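You operate a simulated robot arm through the tools that you are given. There is no shell and no other tool.

The job below is to be done with a simulated robot arm. You get a single attempt, and the scene is never put back.

Task
Pump the grey gauge plate up into green, then bleed it into yellow.
Fine: lock the loose black collar and open the red handle first; shut the red handle in the green band; bleed with the blue knob, leave it shut. The plug stays.

It is judged by the outcome, as a careful person would: the job done as asked, and still so three seconds after it is handed in. It fails if anything else is knocked over, pushed out of place, dropped, spilled or broken.

Robot
A 6-joint arm with a three-finger gripper, fixed in place. Base frame: the origin is on the floor under the middle of its stand, x ahead of it, y to its left, z up. Units: m, rad, N and s.
It reaches about 1.213 m from its shoulder. Its first joint turns from -2.897 to 2.897 rad. Payload 4.89 kg.
The TCP is the grasp point between the finger pads, 0.03 m short of the fingertips. In the tool frame z runs along the fingers and y along their closing line. The gripper opens to 0.164 m; its body begins 0.125 m behind the TCP.
Orientation is that of the tool frame in the base frame, as a unit quaternion [x, y, z, w]. With the fingers straight down and closing along the base's y, the tool's x points along the base's -x, its y along +y and its z along -z.

Tools
- The arm moves only by the tool apply_moves. Its argument "steps" is a list that holds one entry, the list of rows, each a list of 6 numbers: the shift along the tool's x, y, z in units of 100 mm (1.0 is 100 mm), then the turn, a rotation vector about the tool's x, y, z in units of 45 degrees (1.0 is 45 degrees). In form: [[[dx, dy, dz, rx, ry, rz], ...]]. A call has 1 to 20 rows; each row is the pose to reach, as a shift and turn from the pose commanded when the call began, along the tool's axes at that moment. "fingers" is the opening, from 0 (shut) to 1 (fully open), set as the call begins (left out, the last holds). A call with a number of a shift or a turn outside -1 to 1 is refused whole. A row lasts 0.2 s, in which the tool goes at most 0.05 m and 0.15 rad; a call with a longer step from one row to the next is refused whole, and so is a gripper value outside its range. Where a pose cannot be reached the arm comes as near as it can. A force on the tool above 40 N (or 10 N above the force at the start of the call, whichever is more), or a blocked arm, ends the call early, and 0.2 s more pass. The fingers move at their own pace (about 0.108 m/s each) and stop on an object; they squeeze with about 29 N. The grip force told is the motor's: it shows also when the fingers shut on nothing. Time passes only in rows, and 0.2 s behind the last, so rows that repeat a pose let the fingers close. It gives the time, the measured TCP pose, the force on the tool (base axes), the opening and the grip force at its end, in the units of the frame above (readings bear some noise), with the torque about the TCP (base axes, N m) and any sound that the robot's microphone picked up.
- Cameras (640 x 400 px; columns grow to the right, rows downward): "scene" is fixed at [0.2246, -0.4985, 1.7468]; the picture's right is [0.88, -0.48, 0.00], its down [-0.31, -0.57, -0.76] and it looks along [0.36, 0.67, -0.65] (base axes); focal length 349 px, centre (320, 200). "wrist" rides on the gripper at [0.076, -0.002, -0.152] in the tool frame; the picture's right is [0.02, 1.00, 0.00], its down [-0.88, 0.02, -0.47] and it looks along [-0.47, 0.01, 0.88] (tool axes); focal length 247 px, centre (320, 200). There is no depth. A picture from a camera that has moved, and an enlarged one, comes with that camera's place and axes in the base frame and with its lens. The place of the scene camera against the robot may be out by one fixed shift of up to 0.012 m in any direction.
- get_image(camera): a new picture of that camera. No time passes.
- lift_body(by): moves the trunk up (or, below 0, down) by that many m; the arm rides with it, the base frame stays. It gives what a move gives, with no picture.
- zoom(camera, box): a new picture of the part [left, top, right, bottom] of that camera's present view, enlarged. No time passes.
- job_done(): hands the job in; it is judged then, once.

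Places have to be worked out from the pictures, the camera data and where the tool is seen. Open the gripper and draw the arm clear of the work before you hand the job in, unless the task says otherwise.

The tools are called after "Call:" as a command line: name --argument value ..., lists and objects as JSON in quotes. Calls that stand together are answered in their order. apply_moves: Moves the arm, as the interface text tells. Its arguments: {"type":"object","properties":{"steps":{"type":"array","items":{"type":"array","items":{"type":"array","items":{"type":"number"}}}},"fingers":{"type":"number"}},"required":["steps"]} The other tools are called the same way: lift_body (by) moves the trunk up or down; get_image (camera) takes a picture; zoom (camera, box) takes an enlarged picture of a part of a camera's view; job_done () hands the job in.

At the start:

```text
t: 0.0
tool_pos: [0.5436, 0.231, 1.263]
orientation: [0.0, 1.0, 0.0, 0.001]
contact_force: [-0.5, 0.2, 0.3]
moment: [0.02, 0.0, -0.01]
grip_width: 0.164
grasp_force: 0.1
trunk travel left (down, up): [-0.175, 0.215]
```

scene: 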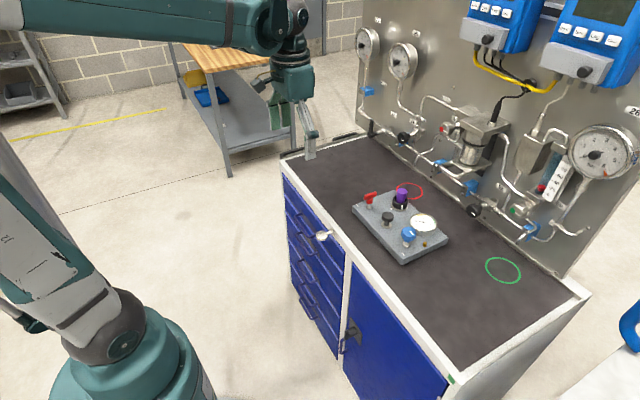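
wrist: 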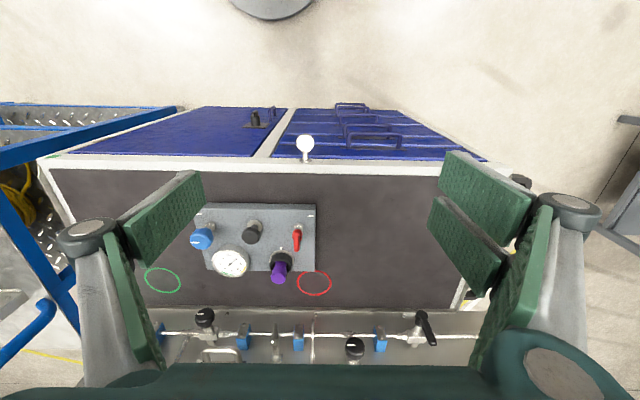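

I start by taking enlarged pictures of the gauge plate to see its parts before planning anything.

Call:
zoom --camera "scene" --box '[330, 170, 470, 270]'

Call:
zoom --camera "wrist" --box '[170, 190, 350, 305]'

Call:
zoom --camera "scene" --box '[270, 120, 600, 330]'

```text
4.00 times, centred on (400, 220) of scene
camera zoom: at [0.2246, -0.4985, 1.7468], right [0.88, -0.48, 0.0], down [-0.31, -0.57, -0.76], along [0.36, 0.67, -0.65], focal length 1395 px, centre (0, 120)
```

zoom: 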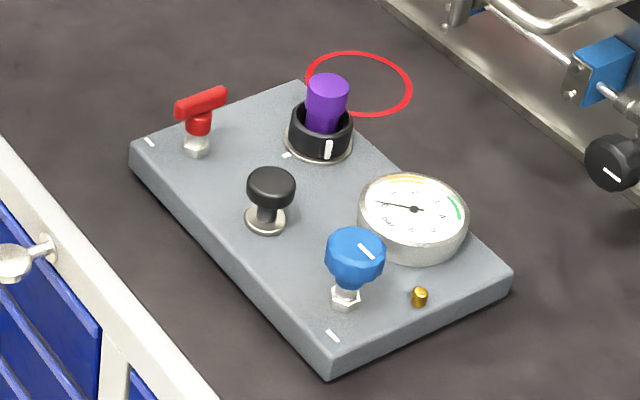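

```text
3.48 times, centred on (260, 248) of wrist
camera zoom: at [0.4673, 0.2276, 1.4153], right [-0.02, 1.0, 0.0], down [0.88, 0.02, 0.47], along [0.47, 0.01, -0.88], focal length 859 px, centre (529, 35)
```

zoom: 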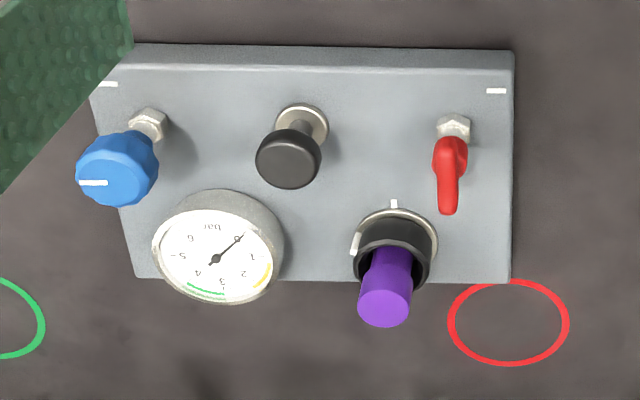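

```text
1.90 times, centred on (435, 225) of scene
camera zoom: at [0.2246, -0.4985, 1.7468], right [0.88, -0.48, 0.0], down [-0.31, -0.57, -0.76], along [0.36, 0.67, -0.65], focal length 664 px, centre (101, 152)
```

zoom: 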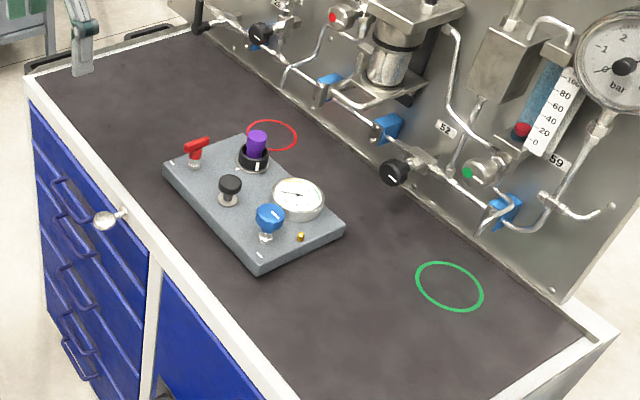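

The plate carries a purple plug in a black collar, a red handle, a black pump button, a gauge at 0 and a blue knob. I put the plate top at about z 0.97, spanning x 0.73–0.90 and y −0.03–0.22. I'll bring the wrist camera closer, staying high above it.

Call:
apply_moves --steps '[[[-0.25, -0.25, 0.1, 0, 0, 0], [-0.5, -0.5, 0.2, 0, 0, 0], [-0.75, -0.75, 0.3, 0, 0, 0], [-1.0, -1.0, 0.4, 0, 0, 0], [-1.0, -1.0, 0.4, 0, 0, 0]]]' --fingers 1

```text
t: 1.2
tool_pos: [0.648, 0.1313, 1.2247]
orientation: [-0.001, 1.0, 0.0, 0.0]
contact_force: [1.1, -0.4, 0.3]
moment: [0.0, 0.1, 0.02]
grip_width: 0.164
grasp_force: 0.0
trunk travel left (down, up): [-0.175, 0.215]
```

The tool is at (0.648, 0.131, 1.225), well above the plate. I'll take a picture from here.

Call:
get_image --camera "wrist"

Call:
zoom --camera "wrist" --box '[180, 130, 420, 280]'

```text
taken
camera wrist: at [0.5712, 0.1287, 1.3769], right [-0.02, 1.0, 0.0], down [0.88, 0.02, 0.47], along [0.47, 0.01, -0.88], focal length 247 px, centre (320, 200)
```

wrist: 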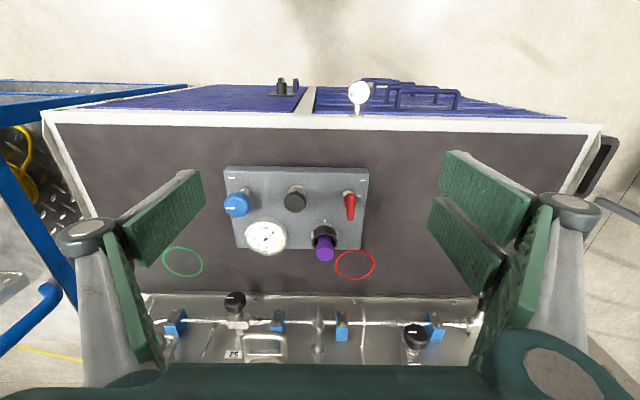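

```text
2.67 times, centred on (300, 205) of wrist
camera zoom: at [0.5712, 0.1287, 1.3769], right [-0.02, 1.0, 0.0], down [0.88, 0.02, 0.47], along [0.47, 0.01, -0.88], focal length 659 px, centre (373, 187)
```

zoom: 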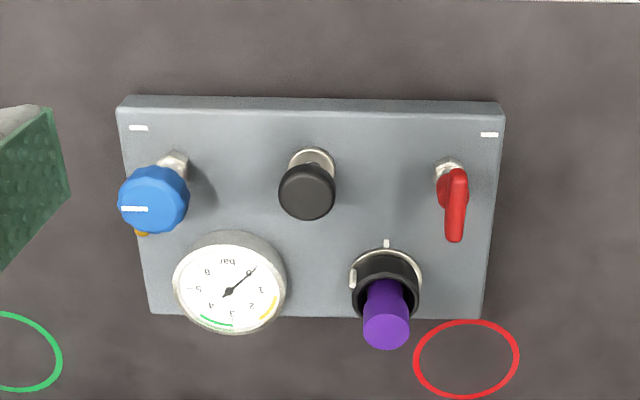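

From here the ticks and handles are in view. I'll zoom in tightly on each part to read its orientation.

Call:
zoom --camera "wrist" --box '[325, 170, 381, 205]'

Call:
zoom --camera "wrist" --box '[292, 212, 356, 252]'

Call:
zoom --camera "wrist" --box '[219, 165, 275, 200]'

Call:
zoom --camera "wrist" --box '[234, 205, 306, 250]'

Call:
zoom --camera "scene" --box '[352, 180, 416, 220]'

Call:
zoom --camera "scene" --box '[384, 210, 448, 250]'

```text
11.43 times, centred on (353, 188) of wrist
camera zoom: at [0.5712, 0.1287, 1.3769], right [-0.02, 1.0, 0.0], down [0.88, 0.02, 0.47], along [0.47, 0.01, -0.88], focal length 2823 px, centre (-57, 343)
```

zoom: 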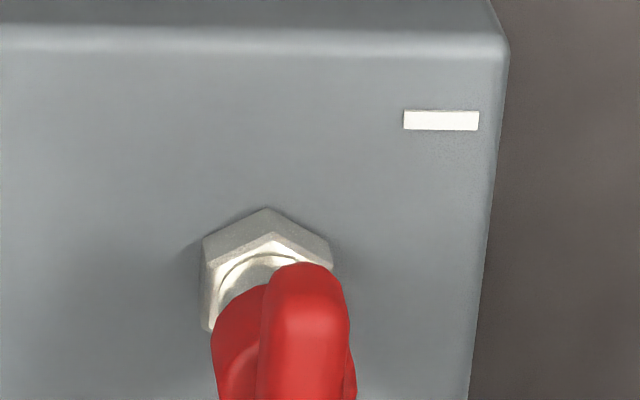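

```text
10.00 times, centred on (324, 232) of wrist
camera zoom: at [0.5712, 0.1287, 1.3769], right [-0.02, 1.0, 0.0], down [0.88, 0.02, 0.47], along [0.47, 0.01, -0.88], focal length 2470 px, centre (280, -120)
```

zoom: 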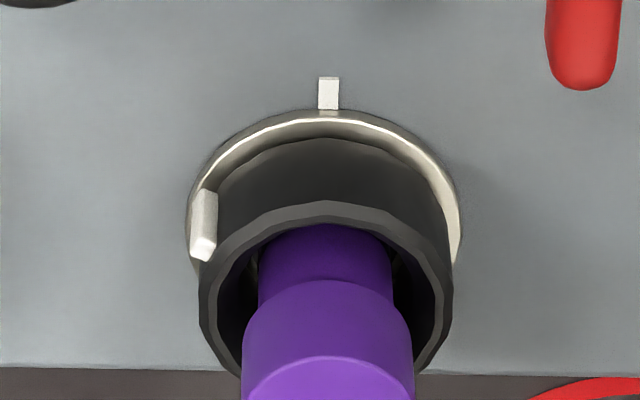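

```text
11.43 times, centred on (247, 182) of wrist
camera zoom: at [0.5712, 0.1287, 1.3769], right [-0.02, 1.0, 0.0], down [0.88, 0.02, 0.47], along [0.47, 0.01, -0.88], focal length 2823 px, centre (1154, 400)
```

zoom: 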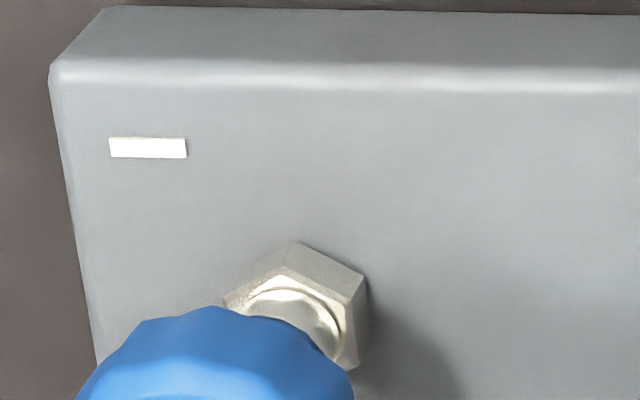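

```text
8.89 times, centred on (270, 228) of wrist
camera zoom: at [0.5712, 0.1287, 1.3769], right [-0.02, 1.0, 0.0], down [0.88, 0.02, 0.47], along [0.47, 0.01, -0.88], focal length 2195 px, centre (764, -44)
```

zoom: 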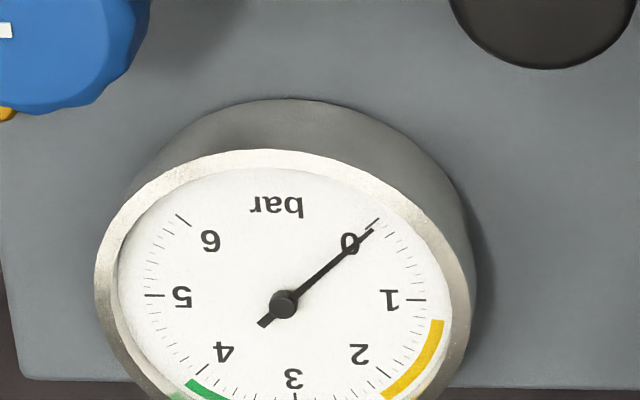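

```text
10.00 times, centred on (384, 200) of scene
camera zoom: at [0.2246, -0.4985, 1.7468], right [0.88, -0.48, 0.0], down [-0.31, -0.57, -0.76], along [0.36, 0.67, -0.65], focal length 3488 px, centre (-320, 200)
```

zoom: 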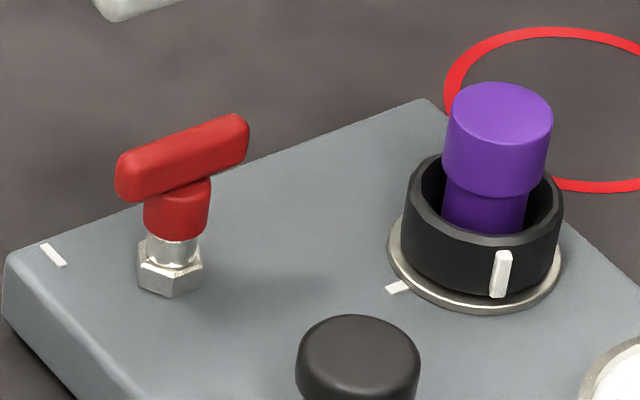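

```text
10.00 times, centred on (416, 230) of scene
camera zoom: at [0.2246, -0.4985, 1.7468], right [0.88, -0.48, 0.0], down [-0.31, -0.57, -0.76], along [0.36, 0.67, -0.65], focal length 3488 px, centre (-640, -100)
```

zoom: 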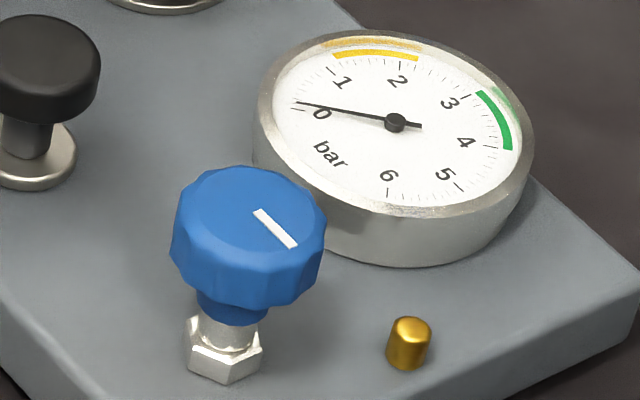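

The gauge reads 0, with yellow from about 1.2 to 2.1 and green from about 3.3 to 4.1. The collar mark points to −y while its plate tick points to −x, and the red lever lies along x. Before going near anything I need the finger shapes, so I'll look at the gripper in both views.

Call:
get_image --camera "scene"

Call:
zoom --camera "scene" --box '[270, 20, 430, 120]'

Call:
zoom --camera "wrist" --box '[400, 130, 640, 400]'

Call:
zoom --camera "wrist" --box '[0, 130, 240, 400]'

```text
taken
```

scene: 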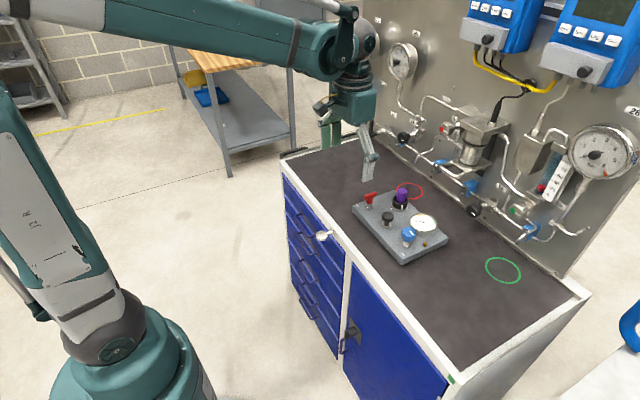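

```text
4.00 times, centred on (350, 70) of scene
camera zoom: at [0.2246, -0.4985, 1.7468], right [0.88, -0.48, 0.0], down [-0.31, -0.57, -0.76], along [0.36, 0.67, -0.65], focal length 1395 px, centre (200, 720)
```

zoom: 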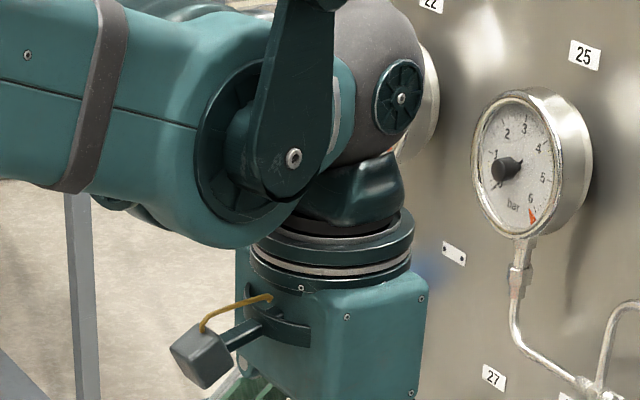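

```text
1.48 times, centred on (520, 265) of wrist
camera zoom: at [0.5712, 0.1287, 1.3769], right [-0.02, 1.0, 0.0], down [0.88, 0.02, 0.47], along [0.47, 0.01, -0.88], focal length 366 px, centre (24, 104)
```

zoom: 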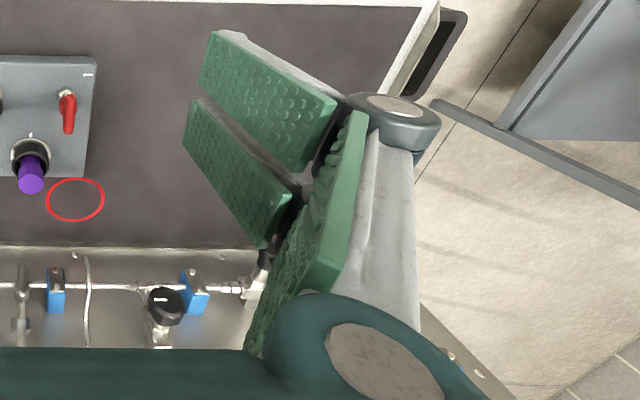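

```text
1.48 times, centred on (120, 265) of wrist
camera zoom: at [0.5712, 0.1287, 1.3769], right [-0.02, 1.0, 0.0], down [0.88, 0.02, 0.47], along [0.47, 0.01, -0.88], focal length 366 px, centre (616, 104)
```

zoom: 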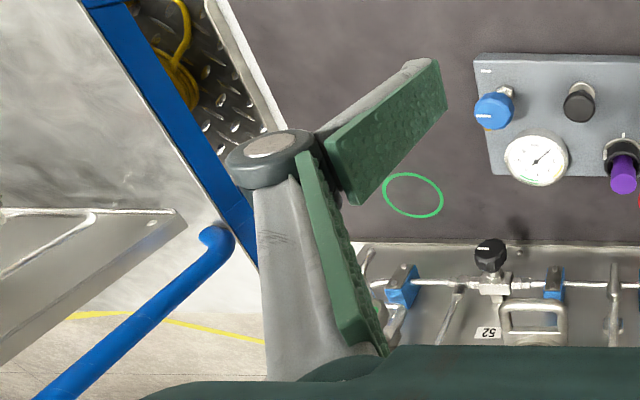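

There is one finger on the −y side and two on the +y side. Triangulating gives plate top z ≈ 0.957 with these positions:

| Part | x | y |
|---|---|---|
| Collar | 0.875 | 0.144 |
| Red handle | 0.778 | 0.186 |
| Pump | 0.777 | 0.090 |
| Blue knob | 0.779 | −0.007 |
| Gauge | 0.88 | 0.026 |

I'll move towards a point above the collar, staying high, with the fingers partly closed so I can see their shape.

Call:
apply_moves --steps '[[[-0.3, 0.0, 0.0, 0, 0, 0], [-0.65, 0.05, 0.0, 0, 0, 0], [-1.0, 0.1, 0.0, 0, 0, 0], [-1.0, 0.1, 0.0, 0, 0, 0]]]' --fingers 0.5

Call:
apply_moves --steps '[[[-0.3, 0.0, 0.1, 0, 0, -0.17], [-0.65, 0.02, 0.2, 0, 0, -0.34], [-1.0, 0.03, 0.3, 0, 0, -0.51], [-1.0, 0.03, 0.4, 0, 0, -0.68], [-1.0, 0.03, 0.5, 0, 0, -0.85], [-1.0, 0.03, 0.5, 0, 0, -1.0], [-1.0, 0.03, 0.5, 0, 0, -1.0]]]' --fingers 0.5

Call:
get_image --camera "wrist"

Call:
get_image --camera "scene"

```text
t: 2.2
tool_pos: [0.7444, 0.1432, 1.2236]
orientation: [0.0, 1.0, 0.0, 0.0]
contact_force: [2.0, 0.7, -0.9]
moment: [-0.04, 0.22, -0.01]
grip_width: 0.0819
grasp_force: 0.0
trunk travel left (down, up): [-0.175, 0.215]
```

```text
t: 3.8
tool_pos: [0.8446, 0.1434, 1.1731]
orientation: [-0.383, 0.924, 0.0, 0.0]
contact_force: [-0.3, -0.1, 0.3]
moment: [0.0, 0.0, 0.0]
grip_width: 0.082
grasp_force: 0.1
trunk travel left (down, up): [-0.175, 0.215]
```

```text
taken
camera wrist: at [0.7909, 0.0872, 1.3255], right [-0.72, 0.69, 0.0], down [0.61, 0.64, 0.47], along [0.33, 0.34, -0.88], focal length 247 px, centre (320, 200)
```

wrist: 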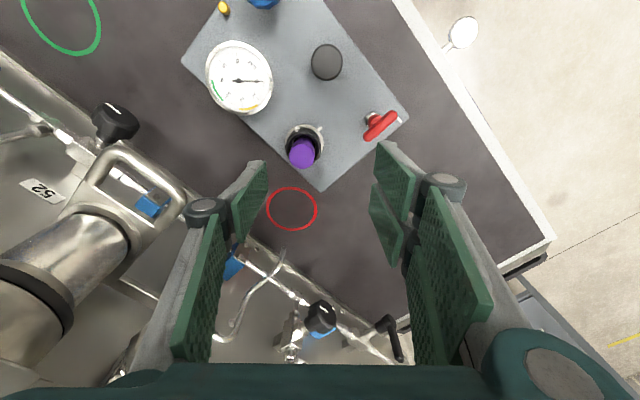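

```text
taken
```

scene: 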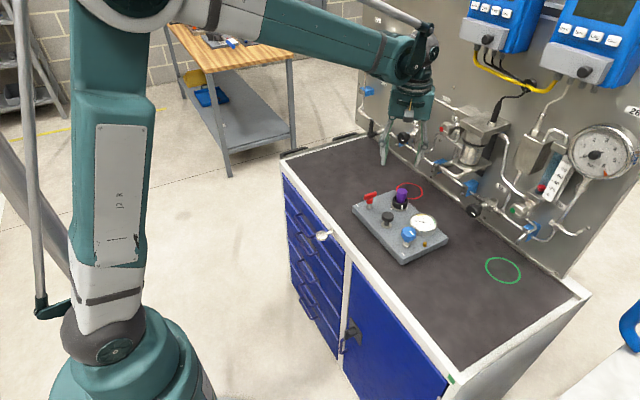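

The arm has settled at (0.8446, 0.1434, 1.1731), yawed 45°, and the fingers look nearly vertical at 0.082 m. I'll zoom in on the collar to fix its place and see which way its mark points.

Call:
zoom --camera "wrist" --box '[264, 110, 344, 180]'

Call:
zoom --camera "wrist" --box '[180, 0, 420, 200]'

Call:
zoom --camera "scene" --box '[340, 80, 460, 220]'

```text
5.71 times, centred on (304, 145) of wrist
camera zoom: at [0.7909, 0.0872, 1.3255], right [-0.72, 0.69, 0.0], down [0.61, 0.64, 0.47], along [0.33, 0.34, -0.88], focal length 1411 px, centre (411, 514)
```

zoom: 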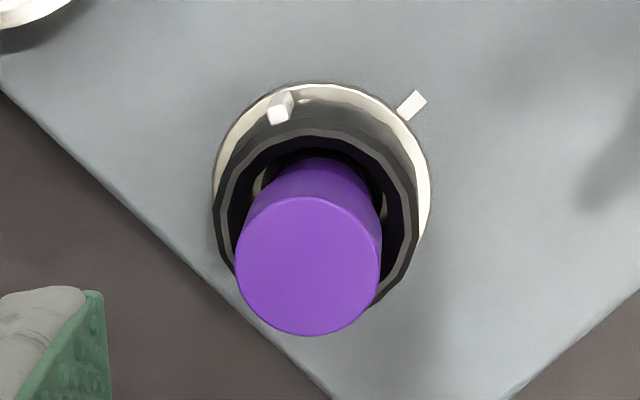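

```text
2.00 times, centred on (300, 100) of wrist
camera zoom: at [0.7909, 0.0872, 1.3255], right [-0.72, 0.69, 0.0], down [0.61, 0.64, 0.47], along [0.33, 0.34, -0.88], focal length 494 px, centre (360, 400)
```

zoom: 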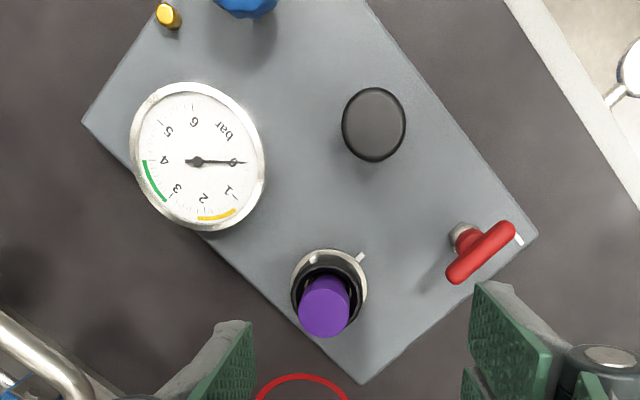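

```text
2.86 times, centred on (400, 150) of scene
camera zoom: at [0.2246, -0.4985, 1.7468], right [0.88, -0.48, 0.0], down [-0.31, -0.57, -0.76], along [0.36, 0.67, -0.65], focal length 996 px, centre (91, 343)
```

zoom: 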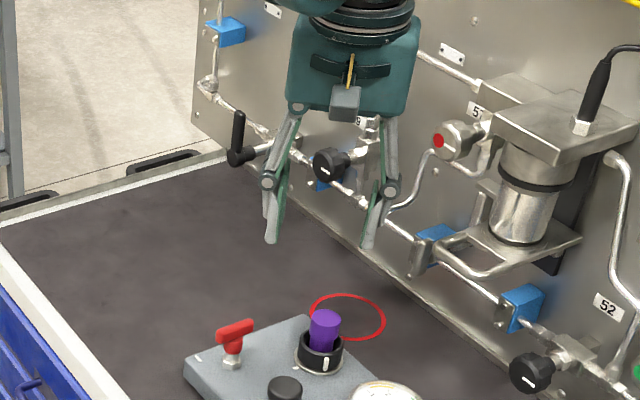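

The lug sits about 20° off −y towards −x, so it needs about 70° clockwise to meet its tick, and I put the collar centre at about (0.8765, 0.143). I'll centre above it and drop to TCP z ≈ 1.073, which keeps the fingertips above the plug top, then check.

Call:
apply_moves --steps '[[[-0.226, -0.226, 0.2, 0, 0, 0], [-0.226, -0.226, 0.5, 0, 0, 0], [-0.226, -0.226, 0.8, 0, 0, 0], [-0.226, -0.226, 1.0, 0, 0, 0], [-0.226, -0.226, 1.0, 0, 0, 0]]]' --fingers 0.47

Call:
get_image --camera "wrist"

Call:
zoom --camera "wrist" --box '[230, 80, 420, 220]'

Call:
zoom --camera "scene" --box '[340, 110, 460, 260]'

```text
t: 5.0
tool_pos: [0.8756, 0.1456, 1.0705]
orientation: [-0.383, 0.924, 0.001, 0.0]
contact_force: [0.2, -0.2, -0.7]
moment: [-0.03, 0.01, -0.02]
grip_width: 0.0766
grasp_force: 0.1
trunk travel left (down, up): [-0.175, 0.215]
```

```text
taken
camera wrist: at [0.8236, 0.0897, 1.2231], right [-0.72, 0.69, 0.0], down [0.61, 0.64, 0.47], along [0.33, 0.34, -0.88], focal length 247 px, centre (320, 200)
```

wrist: 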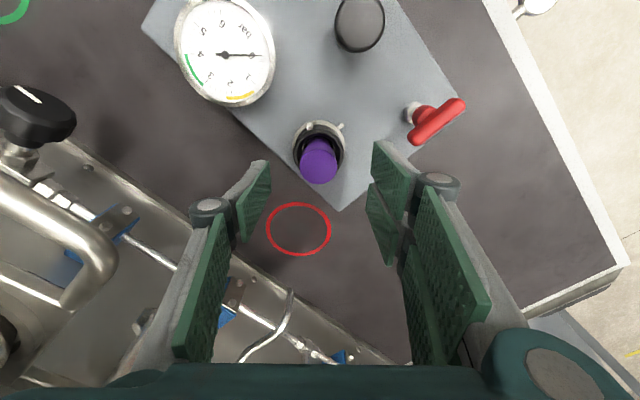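

```text
2.86 times, centred on (325, 150) of wrist
camera zoom: at [0.8236, 0.0897, 1.2231], right [-0.72, 0.69, 0.0], down [0.61, 0.64, 0.47], along [0.33, 0.34, -0.88], focal length 706 px, centre (306, 343)
```

zoom: 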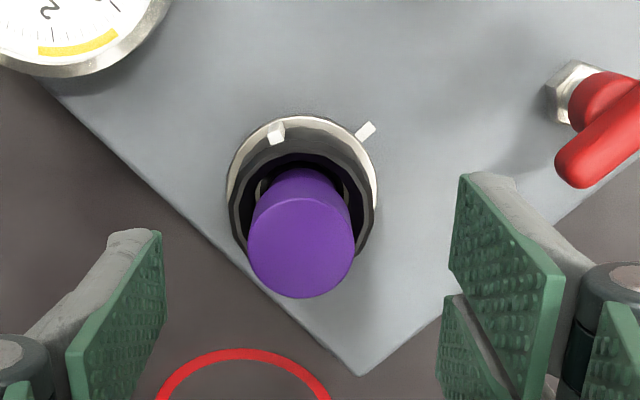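

```text
2.67 times, centred on (400, 185) of scene
camera zoom: at [0.2246, -0.4985, 1.7468], right [0.88, -0.48, 0.0], down [-0.31, -0.57, -0.76], along [0.36, 0.67, -0.65], focal length 930 px, centre (107, 240)
```

zoom: 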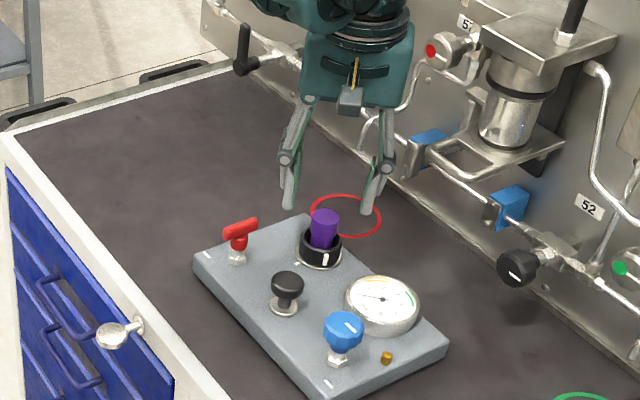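

The image confirms the collar centre at (0.8765, 0.143), 2 mm from the finger midplane, with the plug top at z ≈ 1.02 between the fingers. I'll make that small correction and go down to z ≈ 1.006, so the tips should be near 0.976.

Call:
apply_moves --steps '[[[0.01, -0.02, 0.1, 0, 0, 0], [0.01, -0.02, 0.25, 0, 0, 0], [0.01, -0.02, 0.4, 0, 0, 0], [0.01, -0.02, 0.55, 0, 0, 0], [0.01, -0.02, 0.65, 0, 0, 0], [0.01, -0.02, 0.65, 0, 0, 0]]]'

Call:
zoom --camera "wrist" --box '[200, 60, 440, 220]'

Call:
zoom --camera "scene" --box '[350, 150, 440, 240]'

```text
t: 6.4
tool_pos: [0.8766, 0.1422, 1.0078]
orientation: [-0.383, 0.924, -0.001, 0.0]
contact_force: [-0.1, 0.1, 0.2]
moment: [-0.02, -0.01, 0.01]
grip_width: 0.0769
grasp_force: 0.1
trunk travel left (down, up): [-0.175, 0.215]
```

```text
2.50 times, centred on (320, 140) of wrist
camera zoom: at [0.8241, 0.0861, 1.1597], right [-0.72, 0.69, 0.0], down [0.61, 0.64, 0.47], along [0.33, 0.34, -0.88], focal length 617 px, centre (320, 350)
```

zoom: 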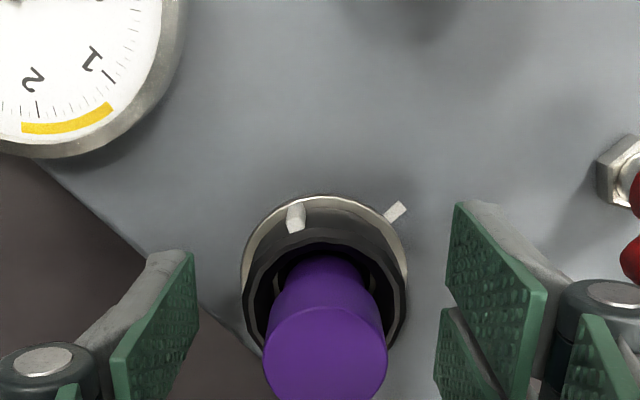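

```text
4.44 times, centred on (395, 195) of scene
camera zoom: at [0.2246, -0.4985, 1.7468], right [0.88, -0.48, 0.0], down [-0.31, -0.57, -0.76], along [0.36, 0.67, -0.65], focal length 1550 px, centre (-13, 222)
```

zoom: 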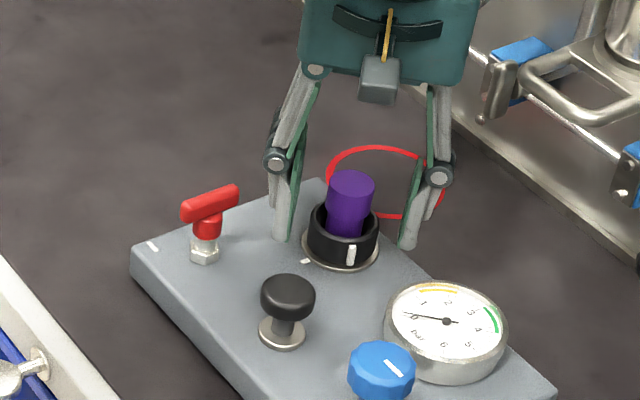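

The tips straddle the collar with room on both sides and there is no contact force. I'll go down 8 mm more and close on the collar.

Call:
apply_moves --steps '[[[0.0, 0.0, 0.04, 0, 0, 0], [0.0, 0.0, 0.08, 0, 0, 0], [0.0, 0.0, 0.08, 0, 0, 0]]]'

Call:
apply_moves --steps '[[[0.0, 0.0, 0.0, 0, 0, 0], [0.0, 0.0, 0.0, 0, 0, 0], [0.0, 0.0, 0.0, 0, 0, 0]]]' --fingers 0.2

Call:
zoom --camera "wrist" --box '[200, 60, 440, 220]'

Call:
zoom --camera "scene" --box '[350, 150, 440, 240]'

```text
t: 7.2
tool_pos: [0.8774, 0.1395, 0.9997]
orientation: [-0.383, 0.924, 0.001, 0.0]
contact_force: [0.3, 1.1, -0.3]
moment: [-0.04, 0.01, -0.01]
grip_width: 0.077
grasp_force: 0.0
trunk travel left (down, up): [-0.175, 0.215]
```

```text
t: 8.2
tool_pos: [0.8746, 0.1421, 0.9992]
orientation: [-0.382, 0.924, 0.001, 0.0]
contact_force: [-7.8, 5.8, 3.2]
moment: [0.12, 0.57, -0.03]
grip_width: 0.0467
grasp_force: 17.5
trunk travel left (down, up): [-0.175, 0.215]
stopped in row 3: the force on the tool passed its limit at 40 N (the readings are from after the stop); the commanded pose is now the measured one
```

```text
2.50 times, centred on (320, 140) of wrist
camera zoom: at [0.823, 0.0857, 1.1527], right [-0.72, 0.69, 0.0], down [0.61, 0.64, 0.47], along [0.33, 0.34, -0.88], focal length 617 px, centre (320, 350)
```

zoom: 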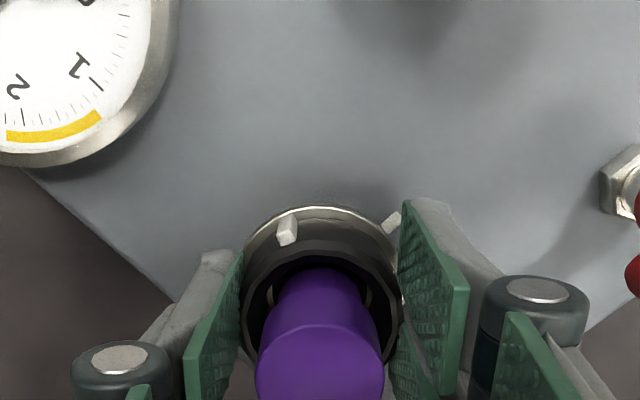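

```text
4.44 times, centred on (395, 195) of scene
camera zoom: at [0.2246, -0.4985, 1.7468], right [0.88, -0.48, 0.0], down [-0.31, -0.57, -0.76], along [0.36, 0.67, -0.65], focal length 1550 px, centre (-13, 222)
```

zoom: 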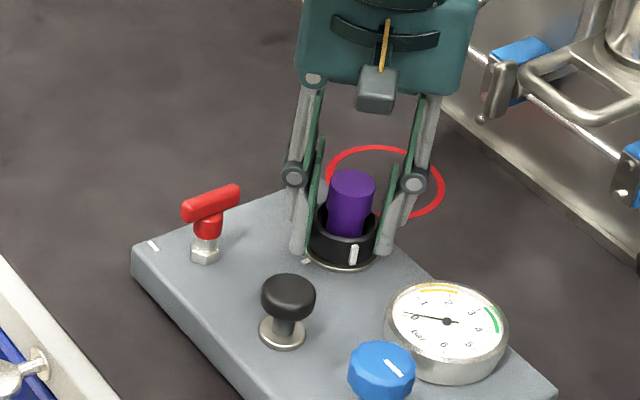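

The collar is gripped at 0.047 m, centred between the pads, and the plate hasn't moved. The brief stop was only the fingers landing. I'll turn it clockwise from above by about 25° and check.

Call:
apply_moves --steps '[[[0, 0, 0, 0, 0, 0.12], [0, 0, 0, 0, 0, 0.24], [0, 0, 0, 0, 0, 0.36], [0, 0, 0, 0, 0, 0.48], [0, 0, 0, 0, 0, 0.56], [0, 0, 0, 0, 0, 0.56]]]' --fingers 0.2

Call:
zoom --camera "wrist" --box '[200, 60, 440, 220]'

Call:
zoom --camera "scene" --box '[350, 150, 440, 240]'

```text
t: 9.1
tool_pos: [0.8748, 0.1433, 1.0005]
orientation: [-0.232, 0.973, 0.002, -0.001]
contact_force: [-6.6, 6.0, 5.3]
moment: [0.35, 0.58, 0.04]
grip_width: 0.0471
grasp_force: 28.9
trunk travel left (down, up): [-0.175, 0.215]
stopped in row 4: the force on the tool passed its limit at 41 N (the readings are from after the stop); the commanded pose is now the measured one
```

```text
2.50 times, centred on (320, 140) of wrist
camera zoom: at [0.8081, 0.1058, 1.1527], right [-0.47, 0.88, 0.0], down [0.78, 0.42, 0.47], along [0.41, 0.22, -0.88], focal length 617 px, centre (320, 350)
```

zoom: 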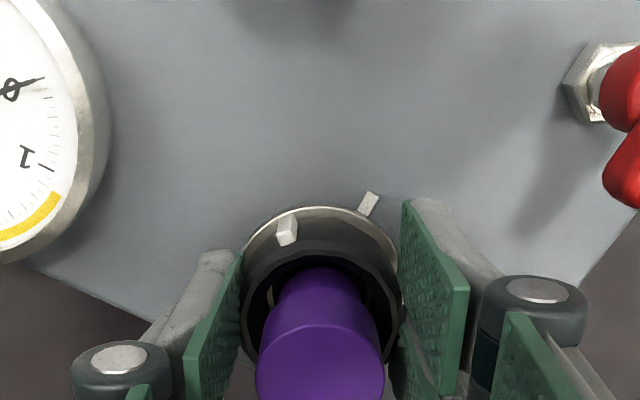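

```text
4.44 times, centred on (395, 195) of scene
camera zoom: at [0.2246, -0.4985, 1.7468], right [0.88, -0.48, 0.0], down [-0.31, -0.57, -0.76], along [0.36, 0.67, -0.65], focal length 1550 px, centre (-13, 222)
```

zoom: 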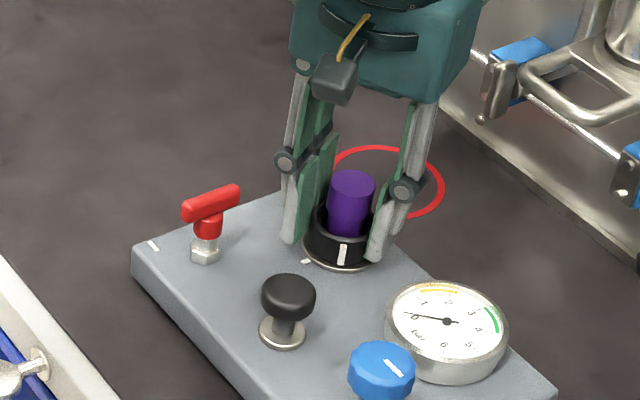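

The collar turned with the gripper by about 18° and the grip holds. The side load of about 9 N suggests I'm slightly off-axis, so I'll ease 1 mm towards (−x, +y) and go on turning slowly.

Call:
apply_moves --steps '[[[0, 0.012, 0, 0, 0, 0.06], [0, 0.012, 0, 0, 0, 0.14], [0, 0.012, 0, 0, 0, 0.22], [0, 0.012, 0, 0, 0, 0.3], [0, 0.012, 0, 0, 0, 0.38], [0, 0.012, 0, 0, 0, 0.46], [0, 0.012, 0, 0, 0, 0.46]]]' --fingers 0.2

Call:
zoom --camera "wrist" --box '[200, 60, 440, 220]'

Call:
zoom --camera "scene" --box '[350, 150, 440, 240]'

```text
t: 10.7
tool_pos: [0.8742, 0.1448, 0.9993]
orientation: [-0.054, 0.999, 0.001, -0.002]
contact_force: [-16.2, 21.3, -1.8]
moment: [0.83, 0.13, 0.08]
grip_width: 0.0469
grasp_force: 28.7
trunk travel left (down, up): [-0.175, 0.215]
```

```text
2.50 times, centred on (320, 140) of wrist
camera zoom: at [0.7992, 0.1333, 1.1528], right [-0.13, 0.99, 0.0], down [0.88, 0.11, 0.47], along [0.47, 0.06, -0.88], focal length 617 px, centre (320, 350)
```

zoom: 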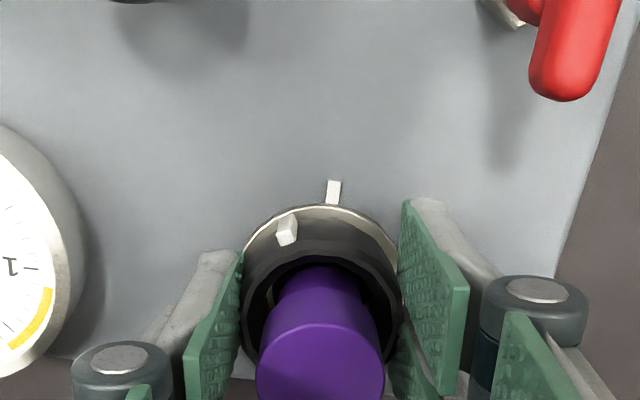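

```text
4.44 times, centred on (395, 195) of scene
camera zoom: at [0.2246, -0.4985, 1.7468], right [0.88, -0.48, 0.0], down [-0.31, -0.57, -0.76], along [0.36, 0.67, -0.65], focal length 1550 px, centre (-13, 222)
```

zoom: 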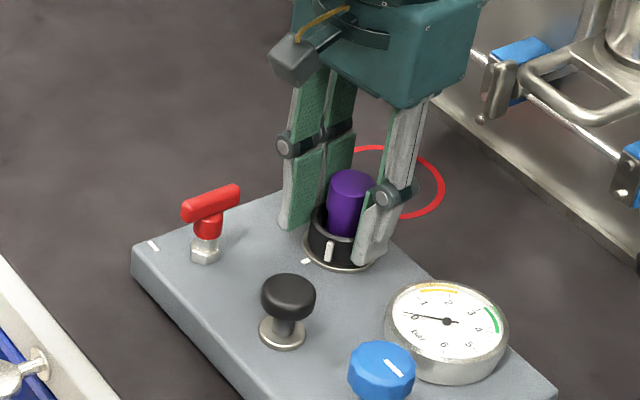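

The collar is now about 39° round with no slip, but the side load has grown to (−16, 21) N. I'll nudge the tool 1–1.5 mm the other way to find its true centre before turning further.

Call:
apply_moves --steps '[[[-0.008, -0.014, 0, 0, 0, 0], [-0.008, -0.014, 0, 0, 0, 0]]]' --fingers 0.2

```text
t: 11.1
tool_pos: [0.8736, 0.1449, 1.0005]
orientation: [-0.055, 0.998, 0.001, -0.002]
contact_force: [-4.3, 7.4, 3.1]
moment: [0.45, 0.39, 0.0]
grip_width: 0.0469
grasp_force: 28.8
trunk travel left (down, up): [-0.175, 0.215]
stopped in row 2: the force on the tool passed its limit at 43 N (the readings are from after the stop); the commanded pose is now the measured one
```

The load dropped to about 9 N once the commanded pose reset, so the true axis lies slightly towards (−x, +y). The lug is still about 30° short of its tick. I'll turn about 22° more with a tiny centre correction.

Call:
apply_moves --steps '[[[0.002, 0.004, 0, 0, 0, 0.08], [0.002, 0.006, 0, 0, 0, 0.16], [0.002, 0.008, 0, 0, 0, 0.24], [0.002, 0.009, 0, 0, 0, 0.32], [0.002, 0.01, 0, 0, 0, 0.4], [0.002, 0.011, 0, 0, 0, 0.48], [0.002, 0.011, 0, 0, 0, 0.48]]]' --fingers 0.2

Call:
zoom --camera "wrist" --box '[200, 60, 440, 220]'

Call:
zoom --camera "scene" --box '[350, 150, 440, 240]'

```text
t: 12.8
tool_pos: [0.8748, 0.1466, 0.9998]
orientation: [0.133, 0.991, 0.002, -0.003]
contact_force: [-2.0, 9.0, 4.3]
moment: [0.45, -0.09, 0.0]
grip_width: 0.0468
grasp_force: 29.0
trunk travel left (down, up): [-0.175, 0.215]
stopped in row 7: the force on the tool passed its limit at 41 N (the readings are from after the stop); the commanded pose is now the measured one
```

```text
2.50 times, centred on (320, 140) of wrist
camera zoom: at [0.8015, 0.1628, 1.1528], right [0.24, 0.97, 0.0], down [0.86, -0.22, 0.47], along [0.45, -0.11, -0.88], focal length 617 px, centre (320, 350)
```

zoom: 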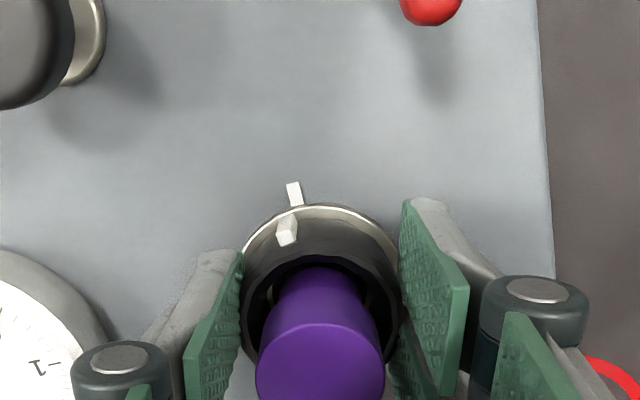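

```text
4.44 times, centred on (395, 195) of scene
camera zoom: at [0.2246, -0.4985, 1.7468], right [0.88, -0.48, 0.0], down [-0.31, -0.57, -0.76], along [0.36, 0.67, -0.65], focal length 1550 px, centre (-13, 222)
```

zoom: 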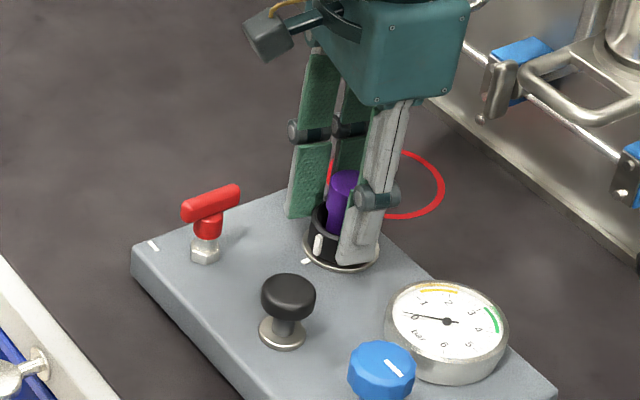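

60° is done and the lug is now about 9° short of the tick. I'll finish the turn in small steps, with a slight +y relief.

Call:
apply_moves --steps '[[[0.001, 0.006, 0, 0, 0, 0.05], [0.001, 0.006, 0, 0, 0, 0.1], [0.001, 0.007, 0, 0, 0, 0.15], [0.001, 0.008, 0, 0, 0, 0.2], [0.001, 0.008, 0, 0, 0, 0.2]]]' --fingers 0.2

Call:
zoom --camera "wrist" --box '[240, 90, 400, 200]'

Call:
zoom --camera "scene" --box '[370, 170, 430, 230]'

```text
t: 14.0
tool_pos: [0.8746, 0.1456, 0.9997]
orientation: [0.21, 0.978, 0.002, -0.004]
contact_force: [9.7, 22.9, 18.5]
moment: [0.77, -0.61, 0.94]
grip_width: 0.0476
grasp_force: 29.0
trunk travel left (down, up): [-0.175, 0.215]
```

```text
3.64 times, centred on (320, 145) of wrist
camera zoom: at [0.8049, 0.175, 1.1525], right [0.39, 0.92, 0.0], down [0.81, -0.35, 0.47], along [0.43, -0.18, -0.88], focal length 898 px, centre (320, 400)
```

zoom: 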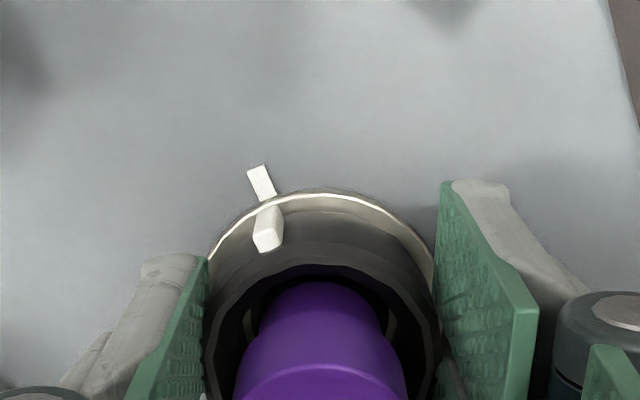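

```text
6.67 times, centred on (400, 200) of scene
camera zoom: at [0.2246, -0.4985, 1.7468], right [0.88, -0.48, 0.0], down [-0.31, -0.57, -0.76], along [0.36, 0.67, -0.65], focal length 2325 px, centre (-213, 200)
```

zoom: 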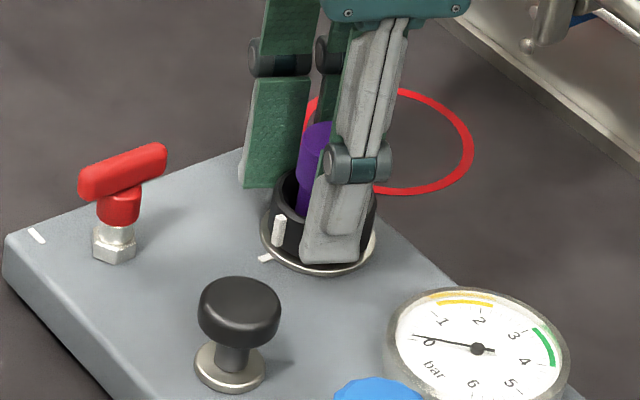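

The turn ended against a stop (0.94 N·m), and the lug now lines up with its tick in both views, so the collar looks locked. I'll open the fingers modestly and rise straight up.

Call:
apply_moves --steps '[[[0, 0, 0, 0, 0, 0], [0, 0, 0, 0, 0, 0], [0, 0, 0, 0, 0, 0]]]' --fingers 0.45

Call:
apply_moves --steps '[[[0, 0, -0.2, 0, 0, 0], [0, 0, -0.5, 0, 0, 0], [0, 0, -0.8, 0, 0, 0], [0, 0, -1.0, 0, 0, 0], [0, 0, -1.0, 0, 0, 0]]]'

Call:
get_image --camera "wrist"

Call:
zoom --camera "scene" --box '[370, 170, 430, 230]'

```text
t: 14.8
tool_pos: [0.8747, 0.1446, 0.9988]
orientation: [0.21, 0.978, 0.002, -0.003]
contact_force: [-0.2, 0.4, 0.1]
moment: [-0.01, -0.03, 0.01]
grip_width: 0.0739
grasp_force: 0.1
trunk travel left (down, up): [-0.175, 0.215]
```

```text
t: 16.0
tool_pos: [0.8748, 0.1451, 1.1]
orientation: [0.211, 0.978, 0.002, -0.004]
contact_force: [-0.6, -0.1, -0.5]
moment: [0.0, -0.01, 0.01]
grip_width: 0.0736
grasp_force: 0.0
trunk travel left (down, up): [-0.175, 0.215]
```

```text
taken
camera wrist: at [0.8049, 0.1737, 1.2539], right [0.39, 0.92, 0.0], down [0.81, -0.35, 0.47], along [0.43, -0.18, -0.88], focal length 247 px, centre (320, 200)
```

wrist: 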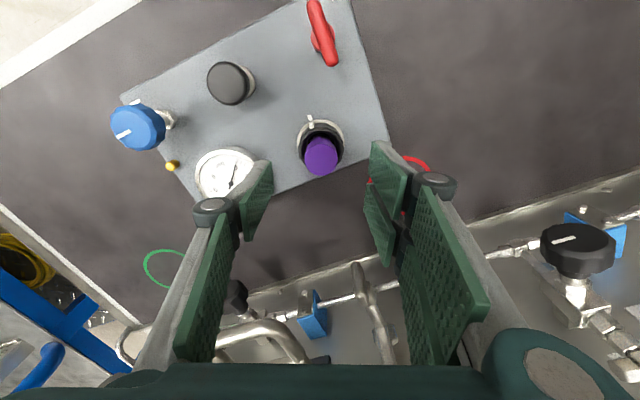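

```text
6.67 times, centred on (400, 200) of scene
camera zoom: at [0.2246, -0.4985, 1.7468], right [0.88, -0.48, 0.0], down [-0.31, -0.57, -0.76], along [0.36, 0.67, -0.65], focal length 2325 px, centre (-213, 200)
```

zoom: 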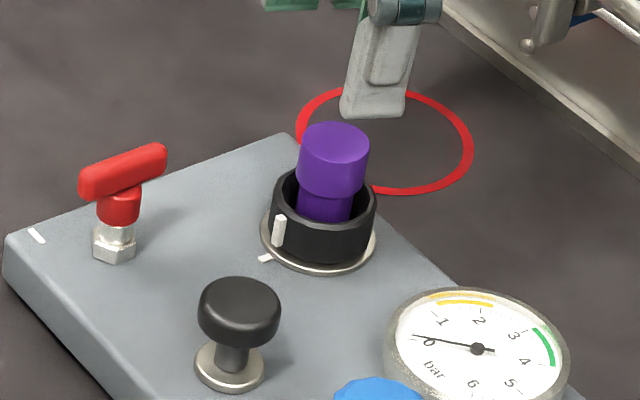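

The collar stayed put and the plug is still in. I'll check the alignment closely from the wrist camera, and the red handle too.

Call:
zoom --camera "wrist" --box '[280, 100, 360, 180]'

Call:
zoom --camera "wrist" --box '[290, 0, 370, 80]'

```text
5.00 times, centred on (320, 140) of wrist
camera zoom: at [0.8049, 0.1737, 1.2539], right [0.39, 0.92, 0.0], down [0.81, -0.35, 0.47], along [0.43, -0.18, -0.88], focal length 1235 px, centre (320, 500)
```

zoom: 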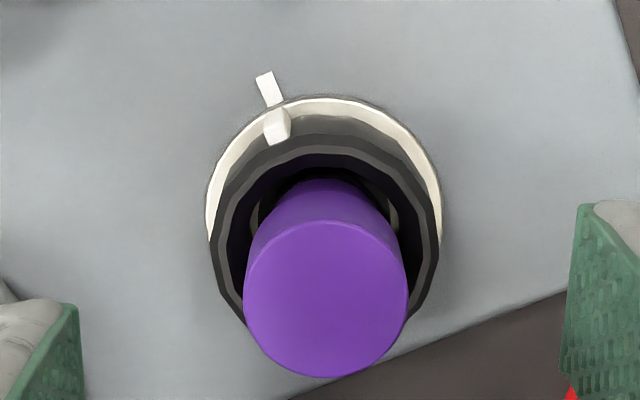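

```text
5.00 times, centred on (330, 40) of wrist
camera zoom: at [0.8049, 0.1737, 1.2539], right [0.39, 0.92, 0.0], down [0.81, -0.35, 0.47], along [0.43, -0.18, -0.88], focal length 1235 px, centre (270, 1000)
```

zoom: 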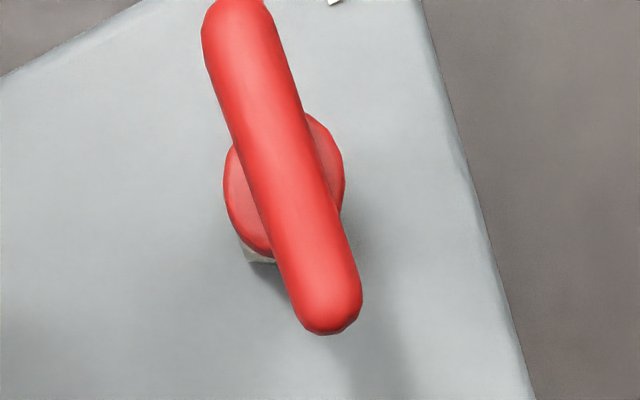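

Mark and tick are aligned, so the collar is locked. Next is the red T-handle: bar along x, centre about (0.780, 0.187), z about 1.002–1.015. I'll move above it at z 1.10 and turn the gripper square to it.

Call:
apply_moves --steps '[[[0.2, 0, 0, 0, 0, -0.1], [0.4, 0, 0, 0, 0, -0.22], [0.6, 0, 0, 0, 0, -0.34], [0.8, 0, 0, 0, 0, -0.45], [1.0, 0, 0, 0, 0, -0.542], [1.0, 0, 0, 0, 0, -0.542]]]' --fingers 0.35

Call:
get_image --camera "wrist"

Call:
zoom --camera "wrist" --box '[260, 80, 400, 200]'

Call:
zoom --camera "scene" --box '[330, 140, 430, 230]'

```text
t: 17.4
tool_pos: [0.7837, 0.1854, 1.1029]
orientation: [-0.002, 1.0, 0.003, -0.003]
contact_force: [-0.4, -0.6, 0.5]
moment: [0.01, -0.04, 0.04]
grip_width: 0.0574
grasp_force: 0.0
trunk travel left (down, up): [-0.175, 0.215]
```

```text
taken
camera wrist: at [0.7082, 0.1821, 1.2563], right [-0.02, 1.0, 0.0], down [0.88, 0.02, 0.47], along [0.47, 0.02, -0.88], focal length 247 px, centre (320, 200)
```

wrist: 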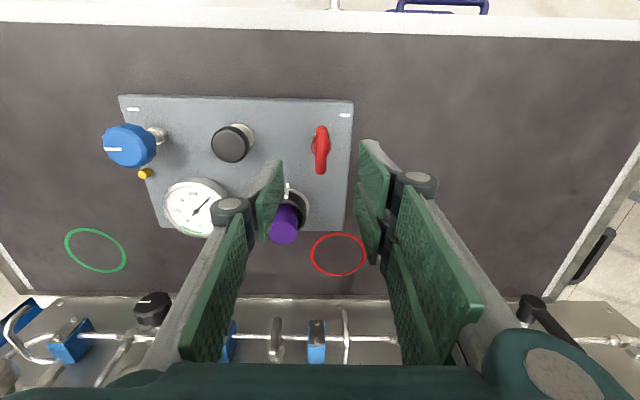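

```text
3.33 times, centred on (330, 140) of wrist
camera zoom: at [0.7082, 0.1821, 1.2563], right [-0.02, 1.0, 0.0], down [0.88, 0.02, 0.47], along [0.47, 0.02, -0.88], focal length 823 px, centre (287, 400)
```

zoom: 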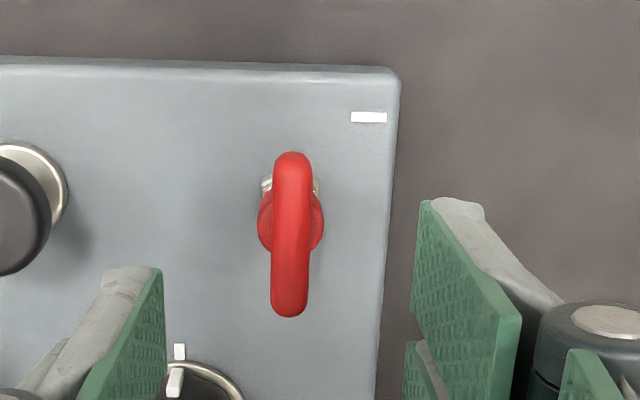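

```text
4.44 times, centred on (380, 185) of scene
camera zoom: at [0.2246, -0.4985, 1.7468], right [0.88, -0.48, 0.0], down [-0.31, -0.57, -0.76], along [0.36, 0.67, -0.65], focal length 1550 px, centre (53, 267)
```

zoom: 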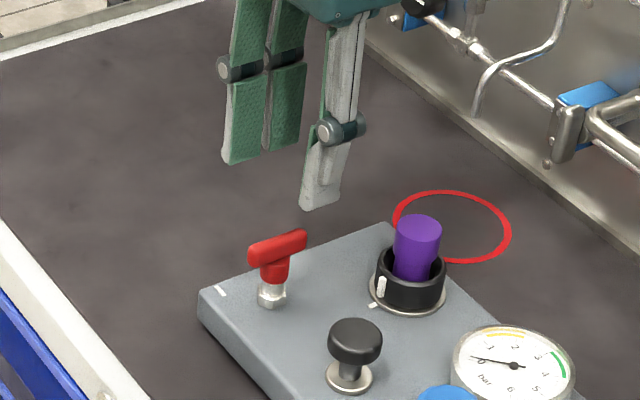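

The bar is along x, about 50 mm long and 12 mm wide, centred at about (0.781, 0.186) and nearly centred between the fingers. I'll descend to TCP z ≈ 1.034 so the tips reach the bottom of the bar and stay above the hub.

Call:
apply_moves --steps '[[[0.027, 0.006, 0.15, 0, 0, 0], [0.027, 0.006, 0.3, 0, 0, 0], [0.027, 0.006, 0.45, 0, 0, 0], [0.027, 0.006, 0.6, 0, 0, 0], [0.027, 0.006, 0.69, 0, 0, 0], [0.027, 0.006, 0.69, 0, 0, 0]]]'

Call:
zoom --camera "wrist" --box '[240, 60, 400, 200]'

Call:
zoom --camera "scene" --box '[340, 160, 410, 220]'

```text
t: 18.8
tool_pos: [0.7811, 0.1864, 1.0324]
orientation: [-0.001, 1.0, 0.002, -0.002]
contact_force: [0.0, 0.1, -0.4]
moment: [0.03, 0.02, -0.01]
grip_width: 0.0573
grasp_force: 0.1
trunk travel left (down, up): [-0.175, 0.215]
```

```text
2.86 times, centred on (320, 130) of wrist
camera zoom: at [0.7057, 0.1832, 1.1842], right [-0.02, 1.0, 0.0], down [0.88, 0.02, 0.47], along [0.47, 0.02, -0.88], focal length 706 px, centre (320, 400)
```

zoom: 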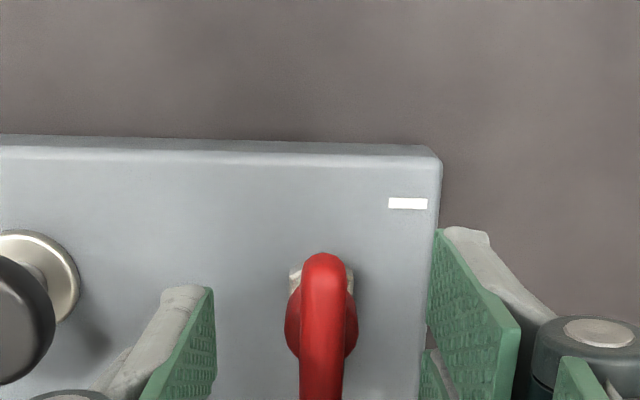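

```text
6.67 times, centred on (375, 190) of scene
camera zoom: at [0.2246, -0.4985, 1.7468], right [0.88, -0.48, 0.0], down [-0.31, -0.57, -0.76], along [0.36, 0.67, -0.65], focal length 2325 px, centre (-47, 267)
```

zoom: 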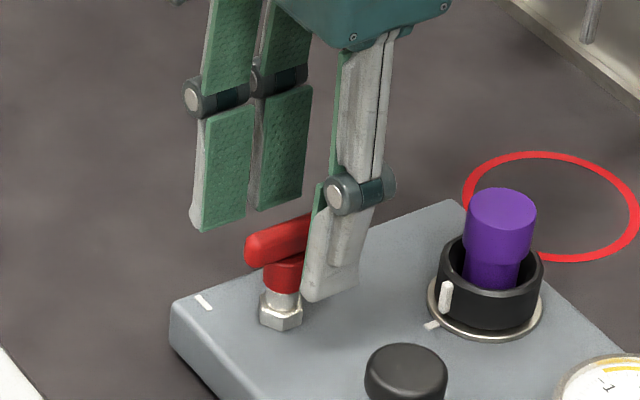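

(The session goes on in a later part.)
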